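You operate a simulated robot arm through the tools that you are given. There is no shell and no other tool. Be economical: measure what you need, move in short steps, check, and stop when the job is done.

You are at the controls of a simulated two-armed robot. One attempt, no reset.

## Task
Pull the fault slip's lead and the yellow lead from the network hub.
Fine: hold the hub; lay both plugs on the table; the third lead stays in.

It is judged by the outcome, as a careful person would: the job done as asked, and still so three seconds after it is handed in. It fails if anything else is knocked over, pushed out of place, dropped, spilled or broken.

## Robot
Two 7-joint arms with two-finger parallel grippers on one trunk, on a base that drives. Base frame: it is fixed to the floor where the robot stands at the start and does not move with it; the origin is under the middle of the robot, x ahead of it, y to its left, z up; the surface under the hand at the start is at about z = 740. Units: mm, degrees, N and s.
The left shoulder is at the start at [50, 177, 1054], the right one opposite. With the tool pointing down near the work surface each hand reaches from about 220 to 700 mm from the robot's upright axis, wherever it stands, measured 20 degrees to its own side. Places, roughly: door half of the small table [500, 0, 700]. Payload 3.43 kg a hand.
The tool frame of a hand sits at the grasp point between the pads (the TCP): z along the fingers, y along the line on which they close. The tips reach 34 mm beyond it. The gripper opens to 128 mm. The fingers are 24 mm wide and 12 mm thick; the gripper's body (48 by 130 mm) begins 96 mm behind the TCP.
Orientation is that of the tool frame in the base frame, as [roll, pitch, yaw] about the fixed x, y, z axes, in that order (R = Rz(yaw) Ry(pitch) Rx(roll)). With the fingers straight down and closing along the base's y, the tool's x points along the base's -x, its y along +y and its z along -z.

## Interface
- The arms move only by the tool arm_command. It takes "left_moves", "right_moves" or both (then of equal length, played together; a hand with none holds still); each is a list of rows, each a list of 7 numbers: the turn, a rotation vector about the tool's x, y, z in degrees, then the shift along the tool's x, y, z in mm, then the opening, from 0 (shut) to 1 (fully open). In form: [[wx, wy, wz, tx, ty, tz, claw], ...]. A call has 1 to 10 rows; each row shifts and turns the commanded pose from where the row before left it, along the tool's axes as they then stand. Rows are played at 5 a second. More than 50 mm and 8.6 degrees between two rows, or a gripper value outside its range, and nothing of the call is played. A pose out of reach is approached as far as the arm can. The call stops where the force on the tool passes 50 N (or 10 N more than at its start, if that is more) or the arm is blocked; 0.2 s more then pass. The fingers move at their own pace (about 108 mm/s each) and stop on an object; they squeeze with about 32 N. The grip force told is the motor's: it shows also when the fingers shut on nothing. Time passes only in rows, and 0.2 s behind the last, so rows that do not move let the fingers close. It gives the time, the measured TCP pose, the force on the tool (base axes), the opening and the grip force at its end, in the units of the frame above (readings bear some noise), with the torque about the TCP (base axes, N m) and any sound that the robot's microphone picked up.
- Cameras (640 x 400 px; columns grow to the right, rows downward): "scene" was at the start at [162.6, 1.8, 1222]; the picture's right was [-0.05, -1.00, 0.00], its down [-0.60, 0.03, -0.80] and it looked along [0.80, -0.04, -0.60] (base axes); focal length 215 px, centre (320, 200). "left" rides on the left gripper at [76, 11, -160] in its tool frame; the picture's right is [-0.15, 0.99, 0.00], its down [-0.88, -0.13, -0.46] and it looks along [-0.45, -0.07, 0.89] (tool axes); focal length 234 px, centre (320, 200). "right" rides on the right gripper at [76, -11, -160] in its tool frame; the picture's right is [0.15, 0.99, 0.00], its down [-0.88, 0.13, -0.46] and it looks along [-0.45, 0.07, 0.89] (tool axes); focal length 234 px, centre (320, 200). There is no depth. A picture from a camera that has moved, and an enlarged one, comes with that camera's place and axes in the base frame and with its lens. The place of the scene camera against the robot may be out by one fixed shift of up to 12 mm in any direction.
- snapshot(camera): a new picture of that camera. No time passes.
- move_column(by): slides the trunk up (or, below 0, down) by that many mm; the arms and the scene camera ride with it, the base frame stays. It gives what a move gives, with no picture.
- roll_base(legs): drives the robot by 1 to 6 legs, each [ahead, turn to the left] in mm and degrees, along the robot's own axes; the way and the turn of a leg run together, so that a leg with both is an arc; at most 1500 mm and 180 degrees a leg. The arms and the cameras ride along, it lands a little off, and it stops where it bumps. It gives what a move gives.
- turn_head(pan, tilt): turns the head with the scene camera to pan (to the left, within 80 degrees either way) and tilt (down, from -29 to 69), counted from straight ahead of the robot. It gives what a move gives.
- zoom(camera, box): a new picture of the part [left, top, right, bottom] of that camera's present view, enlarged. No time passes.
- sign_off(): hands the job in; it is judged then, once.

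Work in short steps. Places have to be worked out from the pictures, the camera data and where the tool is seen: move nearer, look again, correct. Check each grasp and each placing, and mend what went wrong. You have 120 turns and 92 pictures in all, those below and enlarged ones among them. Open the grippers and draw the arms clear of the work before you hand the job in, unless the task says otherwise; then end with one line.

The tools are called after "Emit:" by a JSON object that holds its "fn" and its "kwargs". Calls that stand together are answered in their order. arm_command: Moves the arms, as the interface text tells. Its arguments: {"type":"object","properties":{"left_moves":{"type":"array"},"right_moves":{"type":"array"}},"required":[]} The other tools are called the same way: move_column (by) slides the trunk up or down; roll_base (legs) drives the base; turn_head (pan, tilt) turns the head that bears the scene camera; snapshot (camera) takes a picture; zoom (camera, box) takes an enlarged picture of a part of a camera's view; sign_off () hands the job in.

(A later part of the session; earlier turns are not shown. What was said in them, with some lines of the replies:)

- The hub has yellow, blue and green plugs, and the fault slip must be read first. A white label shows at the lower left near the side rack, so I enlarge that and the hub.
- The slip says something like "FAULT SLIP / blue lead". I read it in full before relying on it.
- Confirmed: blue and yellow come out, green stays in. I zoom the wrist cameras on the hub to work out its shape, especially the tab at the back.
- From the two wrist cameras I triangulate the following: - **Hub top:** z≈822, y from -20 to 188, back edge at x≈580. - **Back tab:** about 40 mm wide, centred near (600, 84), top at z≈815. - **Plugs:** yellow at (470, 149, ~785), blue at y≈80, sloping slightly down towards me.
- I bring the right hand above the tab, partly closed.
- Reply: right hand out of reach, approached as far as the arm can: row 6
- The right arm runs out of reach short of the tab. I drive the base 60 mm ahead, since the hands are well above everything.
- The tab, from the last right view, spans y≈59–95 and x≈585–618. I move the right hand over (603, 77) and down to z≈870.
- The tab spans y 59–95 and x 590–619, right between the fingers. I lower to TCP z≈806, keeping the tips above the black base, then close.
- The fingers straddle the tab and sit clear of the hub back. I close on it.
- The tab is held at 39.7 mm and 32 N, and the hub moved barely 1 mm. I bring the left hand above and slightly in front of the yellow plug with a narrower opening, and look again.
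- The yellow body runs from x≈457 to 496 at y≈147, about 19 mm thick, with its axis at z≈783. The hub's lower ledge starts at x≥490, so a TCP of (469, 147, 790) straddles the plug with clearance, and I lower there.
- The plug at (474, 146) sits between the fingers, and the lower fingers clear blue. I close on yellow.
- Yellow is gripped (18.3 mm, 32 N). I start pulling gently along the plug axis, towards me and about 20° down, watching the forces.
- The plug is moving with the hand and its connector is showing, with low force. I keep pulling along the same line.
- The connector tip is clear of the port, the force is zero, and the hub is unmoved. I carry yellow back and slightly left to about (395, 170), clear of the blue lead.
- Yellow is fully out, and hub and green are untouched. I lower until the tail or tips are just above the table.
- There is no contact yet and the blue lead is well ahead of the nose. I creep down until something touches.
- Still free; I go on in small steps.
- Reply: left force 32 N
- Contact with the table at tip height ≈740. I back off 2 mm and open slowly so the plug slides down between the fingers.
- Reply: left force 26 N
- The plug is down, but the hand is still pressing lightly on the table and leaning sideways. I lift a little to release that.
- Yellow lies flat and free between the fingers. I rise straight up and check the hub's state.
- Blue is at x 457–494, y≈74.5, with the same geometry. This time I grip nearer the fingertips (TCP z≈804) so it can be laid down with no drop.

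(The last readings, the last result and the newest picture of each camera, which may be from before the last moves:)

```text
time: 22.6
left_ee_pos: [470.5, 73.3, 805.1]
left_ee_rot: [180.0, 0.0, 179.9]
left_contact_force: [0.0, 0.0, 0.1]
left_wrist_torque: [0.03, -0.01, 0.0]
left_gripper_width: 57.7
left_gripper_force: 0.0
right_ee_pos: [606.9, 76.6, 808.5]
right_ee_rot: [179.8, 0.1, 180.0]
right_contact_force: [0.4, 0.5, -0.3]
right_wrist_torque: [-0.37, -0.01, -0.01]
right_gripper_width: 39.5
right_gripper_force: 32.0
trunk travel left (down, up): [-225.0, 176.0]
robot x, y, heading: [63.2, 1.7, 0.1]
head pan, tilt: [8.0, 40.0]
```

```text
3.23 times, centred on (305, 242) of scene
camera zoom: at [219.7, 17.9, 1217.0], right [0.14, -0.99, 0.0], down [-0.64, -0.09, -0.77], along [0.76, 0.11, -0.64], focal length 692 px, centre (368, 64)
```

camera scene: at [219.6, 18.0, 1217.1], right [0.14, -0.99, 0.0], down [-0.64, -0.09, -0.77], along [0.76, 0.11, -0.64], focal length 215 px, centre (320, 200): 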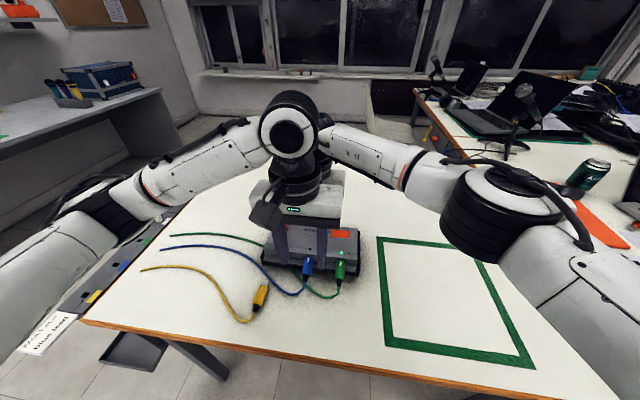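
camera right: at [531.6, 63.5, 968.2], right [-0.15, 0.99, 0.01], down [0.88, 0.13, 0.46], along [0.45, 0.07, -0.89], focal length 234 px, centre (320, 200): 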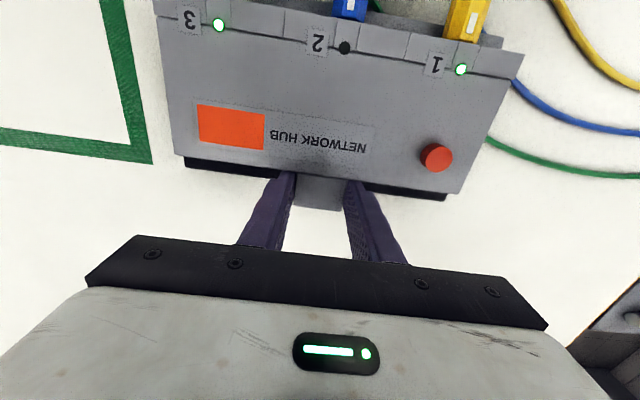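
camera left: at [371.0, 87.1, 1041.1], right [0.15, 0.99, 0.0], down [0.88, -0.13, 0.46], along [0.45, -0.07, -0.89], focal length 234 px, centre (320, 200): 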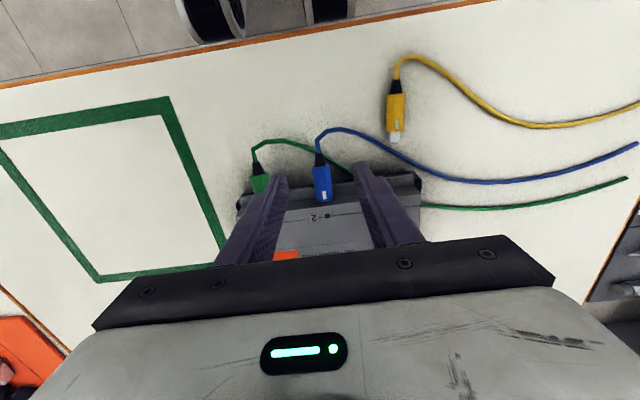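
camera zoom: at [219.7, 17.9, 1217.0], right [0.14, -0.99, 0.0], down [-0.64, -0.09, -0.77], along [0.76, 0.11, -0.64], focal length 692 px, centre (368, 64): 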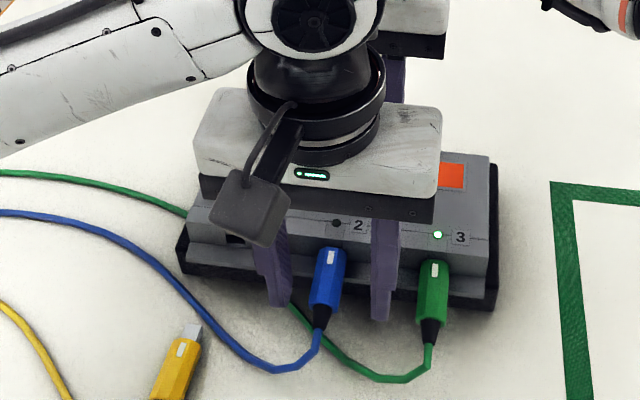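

Blue is centred between the fingers and green is clear. I close on it.

Emit:
{"fn": "arm_command", "kwargs": {"left_moves": [[0, 0, 0, 0, 0, 0, 0.3], [0, 0, 0, 0, 0, 0, 0.1], [0, 0, 0, 0, 0, 0, 0.05], [0, 0, 0, 0, 0, 0, 0.05]]}}

Emit:
{"fn": "arm_command", "kwargs": {"left_moves": [[0, 0, 0, 2.8, 0, 1, 0.05], [0, 0, 0, 2.8, 0, 1, 0.05], [0, 0, 0, 0, 0, 0, 0.05]]}}

Emit:
{"fn": "zoom", "kwargs": {"camera": "left", "box": [220, 100, 420, 275]}}

```text
time: 23.6
left_ee_pos: [470.0, 74.4, 805.4]
left_ee_rot: [179.9, 0.0, -179.9]
left_contact_force: [0.5, 7.7, -0.1]
left_wrist_torque: [0.11, -0.01, 0.2]
left_gripper_width: 18.3
left_gripper_force: 31.6
right_ee_pos: [606.2, 75.4, 807.3]
right_ee_rot: [179.9, 0.0, 180.0]
right_contact_force: [-0.6, -4.5, 0.8]
right_wrist_torque: [-0.32, -0.1, 0.56]
right_gripper_width: 39.2
right_gripper_force: 32.3
trunk travel left (down, up): [-225.0, 176.0]
robot x, y, heading: [58.9, 1.4, -0.3]
head pan, tilt: [8.0, 40.0]
```

```text
time: 24.4
left_ee_pos: [463.5, 74.1, 803.8]
left_ee_rot: [180.0, 0.0, 180.0]
left_contact_force: [2.7, 8.3, 0.0]
left_wrist_torque: [0.04, -0.06, 0.3]
left_gripper_width: 18.4
left_gripper_force: 32.8
right_ee_pos: [606.5, 76.6, 808.7]
right_ee_rot: [179.8, 0.0, 180.0]
right_contact_force: [-5.2, -6.5, 1.4]
right_wrist_torque: [-0.56, -0.09, 0.55]
right_gripper_width: 39.5
right_gripper_force: 32.3
trunk travel left (down, up): [-225.0, 176.0]
robot x, y, heading: [58.8, -2.8, -0.0]
head pan, tilt: [8.0, 40.0]
```

```text
2.29 times, centred on (320, 188) of left
camera zoom: at [386.1, 83.7, 963.8], right [0.15, 0.99, 0.0], down [0.88, -0.13, 0.46], along [0.45, -0.07, -0.89], focal length 535 px, centre (320, 229)
```

zoom: 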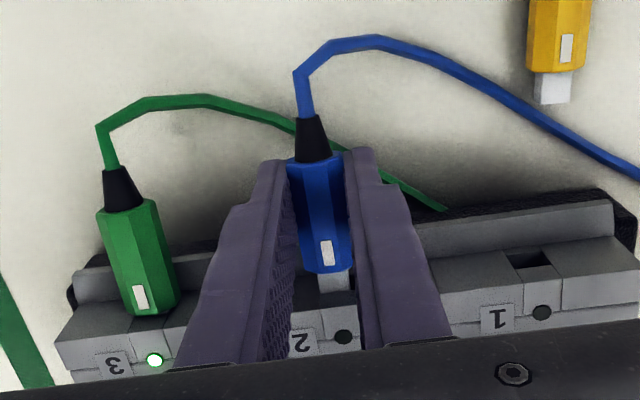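

Blue is sliding out with the hand, and green still shows its lit port. I keep pulling along the axis.

Emit:
{"fn": "arm_command", "kwargs": {"left_moves": [[0, 0, 0, 4.7, 0, 1.7, 0.05], [0, 0, 0, 4.7, 0, 1.7, 0.05], [0, 0, 0, 4.7, 0, 1.7, 0.05], [0, 0, 0, 4.7, 0, 1.7, 0.05], [0, 0, 0, 4.7, 0, 1.7, 0.05], [0, 0, 0, 0, 0, 0, 0.05]]}}

Emit:
{"fn": "snapshot", "kwargs": {"camera": "left"}}

```text
time: 25.8
left_ee_pos: [439.0, 74.5, 796.5]
left_ee_rot: [179.9, 0.0, 180.0]
left_contact_force: [0.3, 0.8, -0.3]
left_wrist_torque: [-0.01, 0.0, 0.0]
left_gripper_width: 18.5
left_gripper_force: 32.1
right_ee_pos: [607.3, 77.0, 808.7]
right_ee_rot: [179.7, 0.1, -179.9]
right_contact_force: [3.3, 1.9, 0.9]
right_wrist_torque: [-0.43, 0.19, 0.1]
right_gripper_width: 39.7
right_gripper_force: 32.1
trunk travel left (down, up): [-225.0, 176.0]
robot x, y, heading: [56.0, 6.0, 0.1]
head pan, tilt: [8.0, 40.0]
```

```text
52 pictures are left
camera left: at [364.1, 83.8, 956.1], right [0.15, 0.99, 0.0], down [0.88, -0.13, 0.46], along [0.45, -0.07, -0.89], focal length 234 px, centre (320, 200)
```

left: 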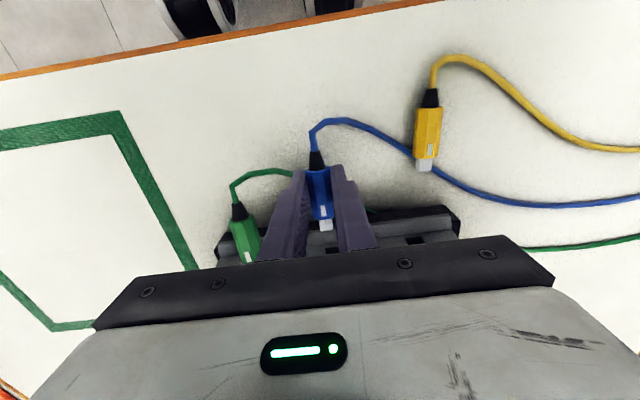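

Blue is out and hub, green and yellow are undisturbed. I carry blue back to x≈404, y≈78, beyond the green lead, levelling it by about 14° as I go.

Emit:
{"fn": "arm_command", "kwargs": {"left_moves": [[0, 0, 0, 10, 1, 0, 0.05], [0, 0, 0, 10, 1, 0, 0.05], [0, 0, 0, 8, 1, 0, 0.05], [0, 0, 0, 7, 1, 0, 0.05], [0, 7, 0, 0, 0, 0, 0.05], [0, 7, 0, 0, 0, 0, 0.05], [0, 0, 0, 0, 0, 0, 0.05]]}}

Emit:
{"fn": "snapshot", "kwargs": {"camera": "left"}}

Emit:
{"fn": "zoom", "kwargs": {"camera": "scene", "box": [210, 210, 360, 340]}}

```text
time: 27.4
left_ee_pos: [403.5, 77.4, 796.1]
left_ee_rot: [-180.0, -14.1, 180.0]
left_contact_force: [-0.5, 0.0, -1.5]
left_wrist_torque: [-0.02, 0.02, 0.0]
left_gripper_width: 18.4
left_gripper_force: 31.7
right_ee_pos: [606.9, 76.4, 807.0]
right_ee_rot: [179.7, 0.1, -180.0]
right_contact_force: [-0.5, 1.4, 0.8]
right_wrist_torque: [-0.31, -0.14, 0.01]
right_gripper_width: 39.5
right_gripper_force: 31.5
trunk travel left (down, up): [-225.0, 176.0]
robot x, y, heading: [62.6, -0.1, -0.1]
head pan, tilt: [8.0, 40.0]
```

```text
51 pictures are left
camera left: at [369.0, 88.0, 970.1], right [0.14, 0.99, -0.04], down [0.96, -0.13, 0.23], along [0.22, -0.07, -0.97], focal length 234 px, centre (320, 200)
```

left: 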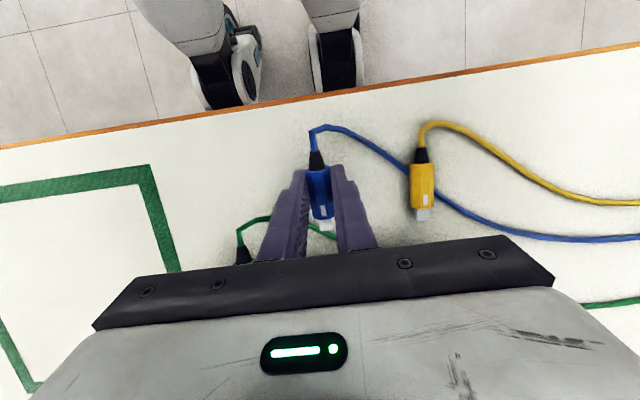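

```text
3.08 times, centred on (285, 275) of scene
camera zoom: at [219.6, 18.1, 1217.0], right [0.14, -0.99, 0.0], down [-0.64, -0.09, -0.77], along [0.76, 0.11, -0.64], focal length 660 px, centre (428, -31)
```

zoom: 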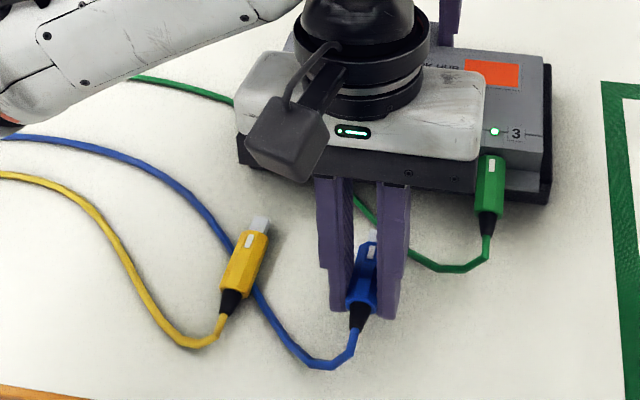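

The yellow plug hasn't moved, and blue hovers over clear table, with the green lead just beyond its nose. I lower blue straight down by 18 mm.

Emit:
{"fn": "arm_command", "kwargs": {"left_moves": [[0, 0, 0, -1.45, 0, 5.8, 0.05], [0, 0, 0, -1.45, 0, 5.8, 0.05], [0, 0, 0, -1.2, 0, 4.8, 0.05], [0, 0, 0, 0, 0, 0, 0.05]]}}

Emit:
{"fn": "arm_command", "kwargs": {"left_moves": [[0, 0, 0, -0.25, 0, 1, 0.05], [0, 0, 0, 0, 0, 0, 0.05]]}}

```text
time: 28.4
left_ee_pos: [402.9, 76.9, 779.1]
left_ee_rot: [-179.9, -14.0, 180.0]
left_contact_force: [-1.4, 0.4, -0.8]
left_wrist_torque: [-0.01, -0.01, 0.01]
left_gripper_width: 18.7
left_gripper_force: 31.6
right_ee_pos: [606.9, 75.7, 807.8]
right_ee_rot: [179.8, 0.0, -180.0]
right_contact_force: [-0.3, 0.8, -0.6]
right_wrist_torque: [-0.3, -0.07, -0.01]
right_gripper_width: 39.8
right_gripper_force: 32.4
trunk travel left (down, up): [-225.0, 176.0]
robot x, y, heading: [62.3, -1.3, 0.4]
head pan, tilt: [8.0, 40.0]
```

```text
time: 29.0
left_ee_pos: [403.4, 78.2, 777.5]
left_ee_rot: [-180.0, -14.1, -179.9]
left_contact_force: [0.1, -0.3, 0.0]
left_wrist_torque: [0.0, 0.02, -0.01]
left_gripper_width: 18.6
left_gripper_force: 31.8
right_ee_pos: [606.5, 76.7, 809.3]
right_ee_rot: [179.7, 0.1, 180.0]
right_contact_force: [-0.4, 0.7, 0.5]
right_wrist_torque: [-0.32, 0.01, 0.04]
right_gripper_width: 39.6
right_gripper_force: 32.0
trunk travel left (down, up): [-225.0, 176.0]
robot x, y, heading: [60.0, 0.2, 0.1]
head pan, tilt: [8.0, 40.0]
```

No contact yet, with the tips about 1–2 mm above the table. One more millimetre down, then I open slowly.

Emit:
{"fn": "arm_command", "kwargs": {"left_moves": [[0, 0, 0, -0.2, 0, 0.8, 0.05], [0, 0, 0, 0, 0, 0, 0.05]]}}

Emit:
{"fn": "arm_command", "kwargs": {"left_moves": [[0, 0, 0, 0, 0, 0, 0.148], [0, 0, 0, 0, 0, 0, 0.155], [0, 0, 0, 0, 0, 0, 0.16], [0, 0, 0, 0, 0, 0, 0.17], [0, 0, 0, 0, 0, -1, 0.2], [0, 0, 0, 0, 0, -1, 0.25], [0, 0, 0, 0, 0, 0, 0.3]]}}

Emit:
{"fn": "snapshot", "kwargs": {"camera": "left"}}

```text
time: 29.6
left_ee_pos: [403.4, 78.7, 776.5]
left_ee_rot: [180.0, -14.0, -180.0]
left_contact_force: [0.1, 0.1, 0.3]
left_wrist_torque: [0.03, -0.02, -0.02]
left_gripper_width: 18.7
left_gripper_force: 31.2
right_ee_pos: [605.1, 76.1, 809.1]
right_ee_rot: [179.7, 0.0, -180.0]
right_contact_force: [-0.6, -1.1, 0.4]
right_wrist_torque: [-0.35, 0.07, 0.04]
right_gripper_width: 39.4
right_gripper_force: 32.0
trunk travel left (down, up): [-225.0, 176.0]
robot x, y, heading: [59.0, -1.0, 0.2]
head pan, tilt: [8.0, 40.0]
```

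```text
time: 31.2
left_ee_pos: [403.8, 78.2, 780.2]
left_ee_rot: [-180.0, -14.0, -179.9]
left_contact_force: [-0.1, -0.2, -0.1]
left_wrist_torque: [0.01, -0.03, 0.0]
left_gripper_width: 38.5
left_gripper_force: 0.1
right_ee_pos: [606.2, 77.7, 808.9]
right_ee_rot: [179.7, 0.0, -180.0]
right_contact_force: [0.9, -0.5, 0.6]
right_wrist_torque: [-0.33, 0.03, 0.09]
right_gripper_width: 39.7
right_gripper_force: 32.0
trunk travel left (down, up): [-225.0, 176.0]
robot x, y, heading: [57.7, 1.4, 0.1]
head pan, tilt: [8.0, 40.0]
```

```text
49 pictures are left
camera left: at [369.7, 88.0, 953.0], right [0.14, 0.99, -0.04], down [0.96, -0.13, 0.23], along [0.22, -0.07, -0.97], focal length 234 px, centre (320, 200)
```

left: 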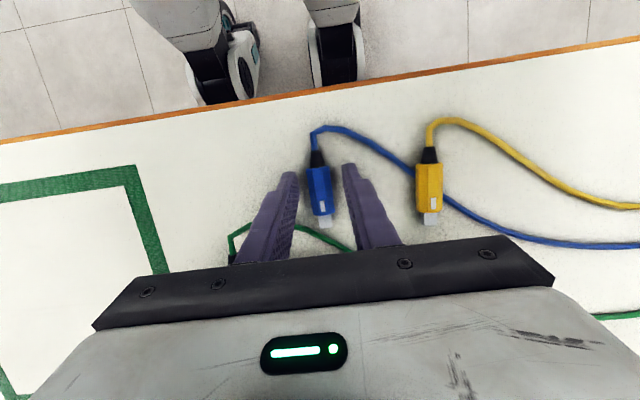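

Blue lies flat and free. I raise the left hand and draw it back to the left, then release the hub.

Emit:
{"fn": "arm_command", "kwargs": {"left_moves": [[0, 0, 0, 5, 0, -20, 0.3], [0, 0, 0, 9, 0, -38, 0.35], [0, -7, 0, 9, 0, -40, 0.4], [0, -7, 0, 0, 0, -40, 0.4], [0, 0, 0, 0, 45, -10, 0.5], [0, 0, 0, 0, 48, 0, 0.5], [0, 0, 0, 0, 48, 0, 0.5], [0, 0, 0, 0, 0, 0, 0.5]]}}

Emit:
{"fn": "arm_command", "kwargs": {"right_moves": [[0, 0, 0, 0, 0, 0, 0.34], [0, 0, 0, 0, 0, 0, 0.45], [0, 0, 0, 0, 0, 0, 0.6], [0, 0, 0, 0, 0, 0, 0.6]]}}

Emit:
{"fn": "snapshot", "kwargs": {"camera": "right"}}

Emit:
{"fn": "snapshot", "kwargs": {"camera": "scene"}}

```text
time: 33.0
left_ee_pos: [408.6, 218.9, 927.5]
left_ee_rot: [-179.9, 0.0, 180.0]
left_contact_force: [1.0, 0.1, -0.6]
left_wrist_torque: [0.0, 0.04, 0.02]
left_gripper_width: 64.0
left_gripper_force: 0.1
right_ee_pos: [606.6, 76.2, 809.9]
right_ee_rot: [179.7, 0.0, 179.9]
right_contact_force: [1.6, 1.2, 0.2]
right_wrist_torque: [-0.32, -0.04, -0.06]
right_gripper_width: 39.6
right_gripper_force: 32.1
trunk travel left (down, up): [-225.0, 176.0]
robot x, y, heading: [61.5, -2.4, -0.1]
head pan, tilt: [8.0, 40.0]
```

```text
time: 34.0
left_ee_pos: [408.2, 219.3, 927.5]
left_ee_rot: [-180.0, 0.0, -179.9]
left_contact_force: [-0.8, -0.5, -0.1]
left_wrist_torque: [-0.01, -0.01, 0.01]
left_gripper_width: 64.0
left_gripper_force: 0.0
right_ee_pos: [606.0, 76.1, 807.6]
right_ee_rot: [179.6, 0.0, -180.0]
right_contact_force: [0.7, -0.8, -1.1]
right_wrist_torque: [0.04, 0.01, 0.0]
right_gripper_width: 76.8
right_gripper_force: 0.1
trunk travel left (down, up): [-225.0, 176.0]
robot x, y, heading: [60.5, 1.5, -0.1]
head pan, tilt: [8.0, 40.0]
```

```text
48 pictures are left
camera right: at [531.7, 63.1, 968.3], right [-0.15, 0.99, 0.01], down [0.88, 0.13, 0.46], along [0.45, 0.07, -0.89], focal length 234 px, centre (320, 200)
```

right: 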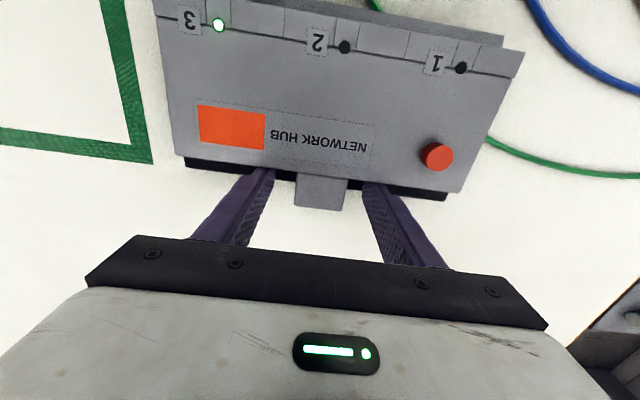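

```text
47 pictures are left
camera scene: at [219.6, 17.9, 1217.1], right [0.14, -0.99, 0.0], down [-0.64, -0.09, -0.77], along [0.76, 0.11, -0.64], focal length 215 px, centre (320, 200)
```

scene: 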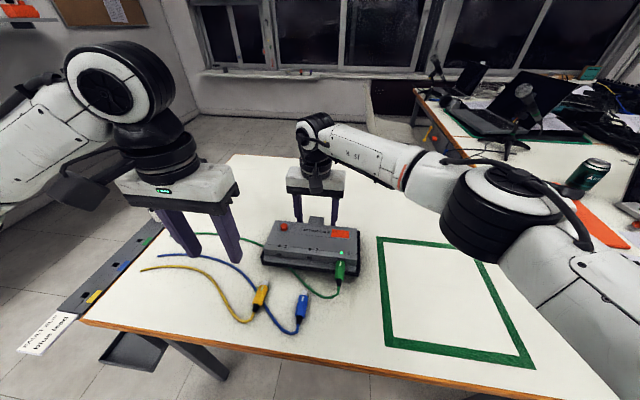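

The hub is released in place and green's LED is still lit. I lift the right hand straight up and draw it away to the right.

Emit:
{"fn": "arm_command", "kwargs": {"right_moves": [[0, 0, 0, 0, 0, -35, 0.6], [0, 0, 0, 0, 0, -40, 0.6], [0, 0, 0, 0, 0, -40, 0.6], [0, 0, 0, 20, -40, -10, 0.6], [0, 0, 0, 20, -40, -10, 0.6], [0, 0, 0, 20, -40, -10, 0.6], [0, 0, 0, 20, -40, 0, 0.6], [0, 0, 0, 20, -40, 0, 0.6], [0, 0, 0, 0, 0, 0, 0.6]]}}

Emit:
{"fn": "snapshot", "kwargs": {"camera": "scene"}}

Emit:
{"fn": "zoom", "kwargs": {"camera": "scene", "box": [220, 200, 370, 345]}}

```text
time: 36.0
left_ee_pos: [409.4, 219.4, 927.5]
left_ee_rot: [-179.9, 0.0, -180.0]
left_contact_force: [0.4, 1.2, -0.1]
left_wrist_torque: [0.0, -0.01, -0.06]
left_gripper_width: 64.1
left_gripper_force: 0.1
right_ee_pos: [505.3, -127.0, 949.9]
right_ee_rot: [179.7, 0.1, -179.9]
right_contact_force: [0.2, 1.1, 0.1]
right_wrist_torque: [0.03, 0.0, -0.02]
right_gripper_width: 77.0
right_gripper_force: 0.0
trunk travel left (down, up): [-225.0, 176.0]
robot x, y, heading: [59.7, -1.8, 0.2]
head pan, tilt: [8.0, 40.0]
```

```text
46 pictures are left
camera scene: at [219.6, 18.0, 1217.0], right [0.14, -0.99, 0.0], down [-0.64, -0.09, -0.77], along [0.76, 0.11, -0.64], focal length 215 px, centre (320, 200)
```

scene: 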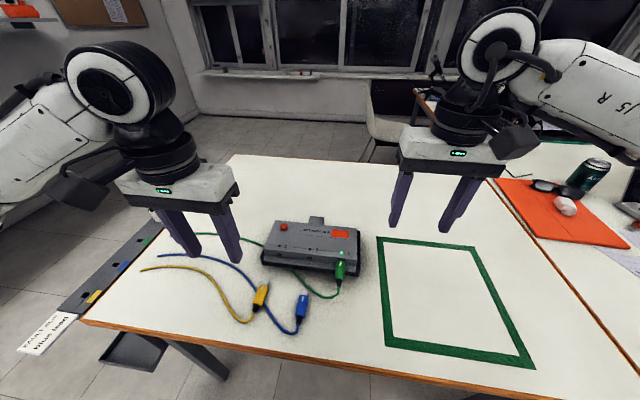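

```text
2.76 times, centred on (295, 272) of scene
camera zoom: at [219.6, 18.0, 1217.0], right [0.14, -0.99, 0.0], down [-0.64, -0.09, -0.77], along [0.76, 0.11, -0.64], focal length 592 px, centre (389, 0)
```

zoom: 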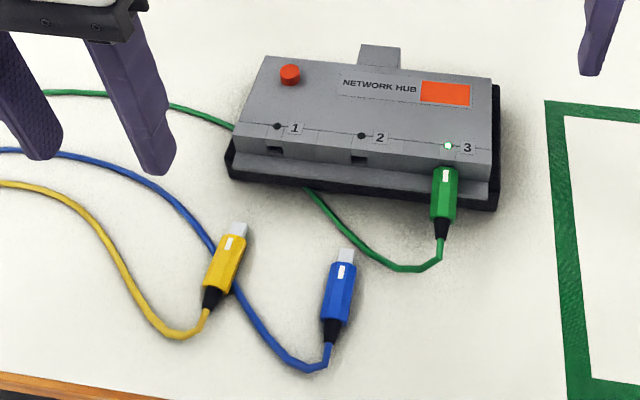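

Both plugs lie on the table, green is still in with its LED lit, the hub is in place and both arms are clear. I hand it in.

Emit:
{"fn": "sign_off", "kwargs": {}}

```text
The job is handed in.
```

The blue lead (named on the fault slip) and the yellow lead are out of the hub with both plugs on the table; green is still plugged in and the hub stayed in place.
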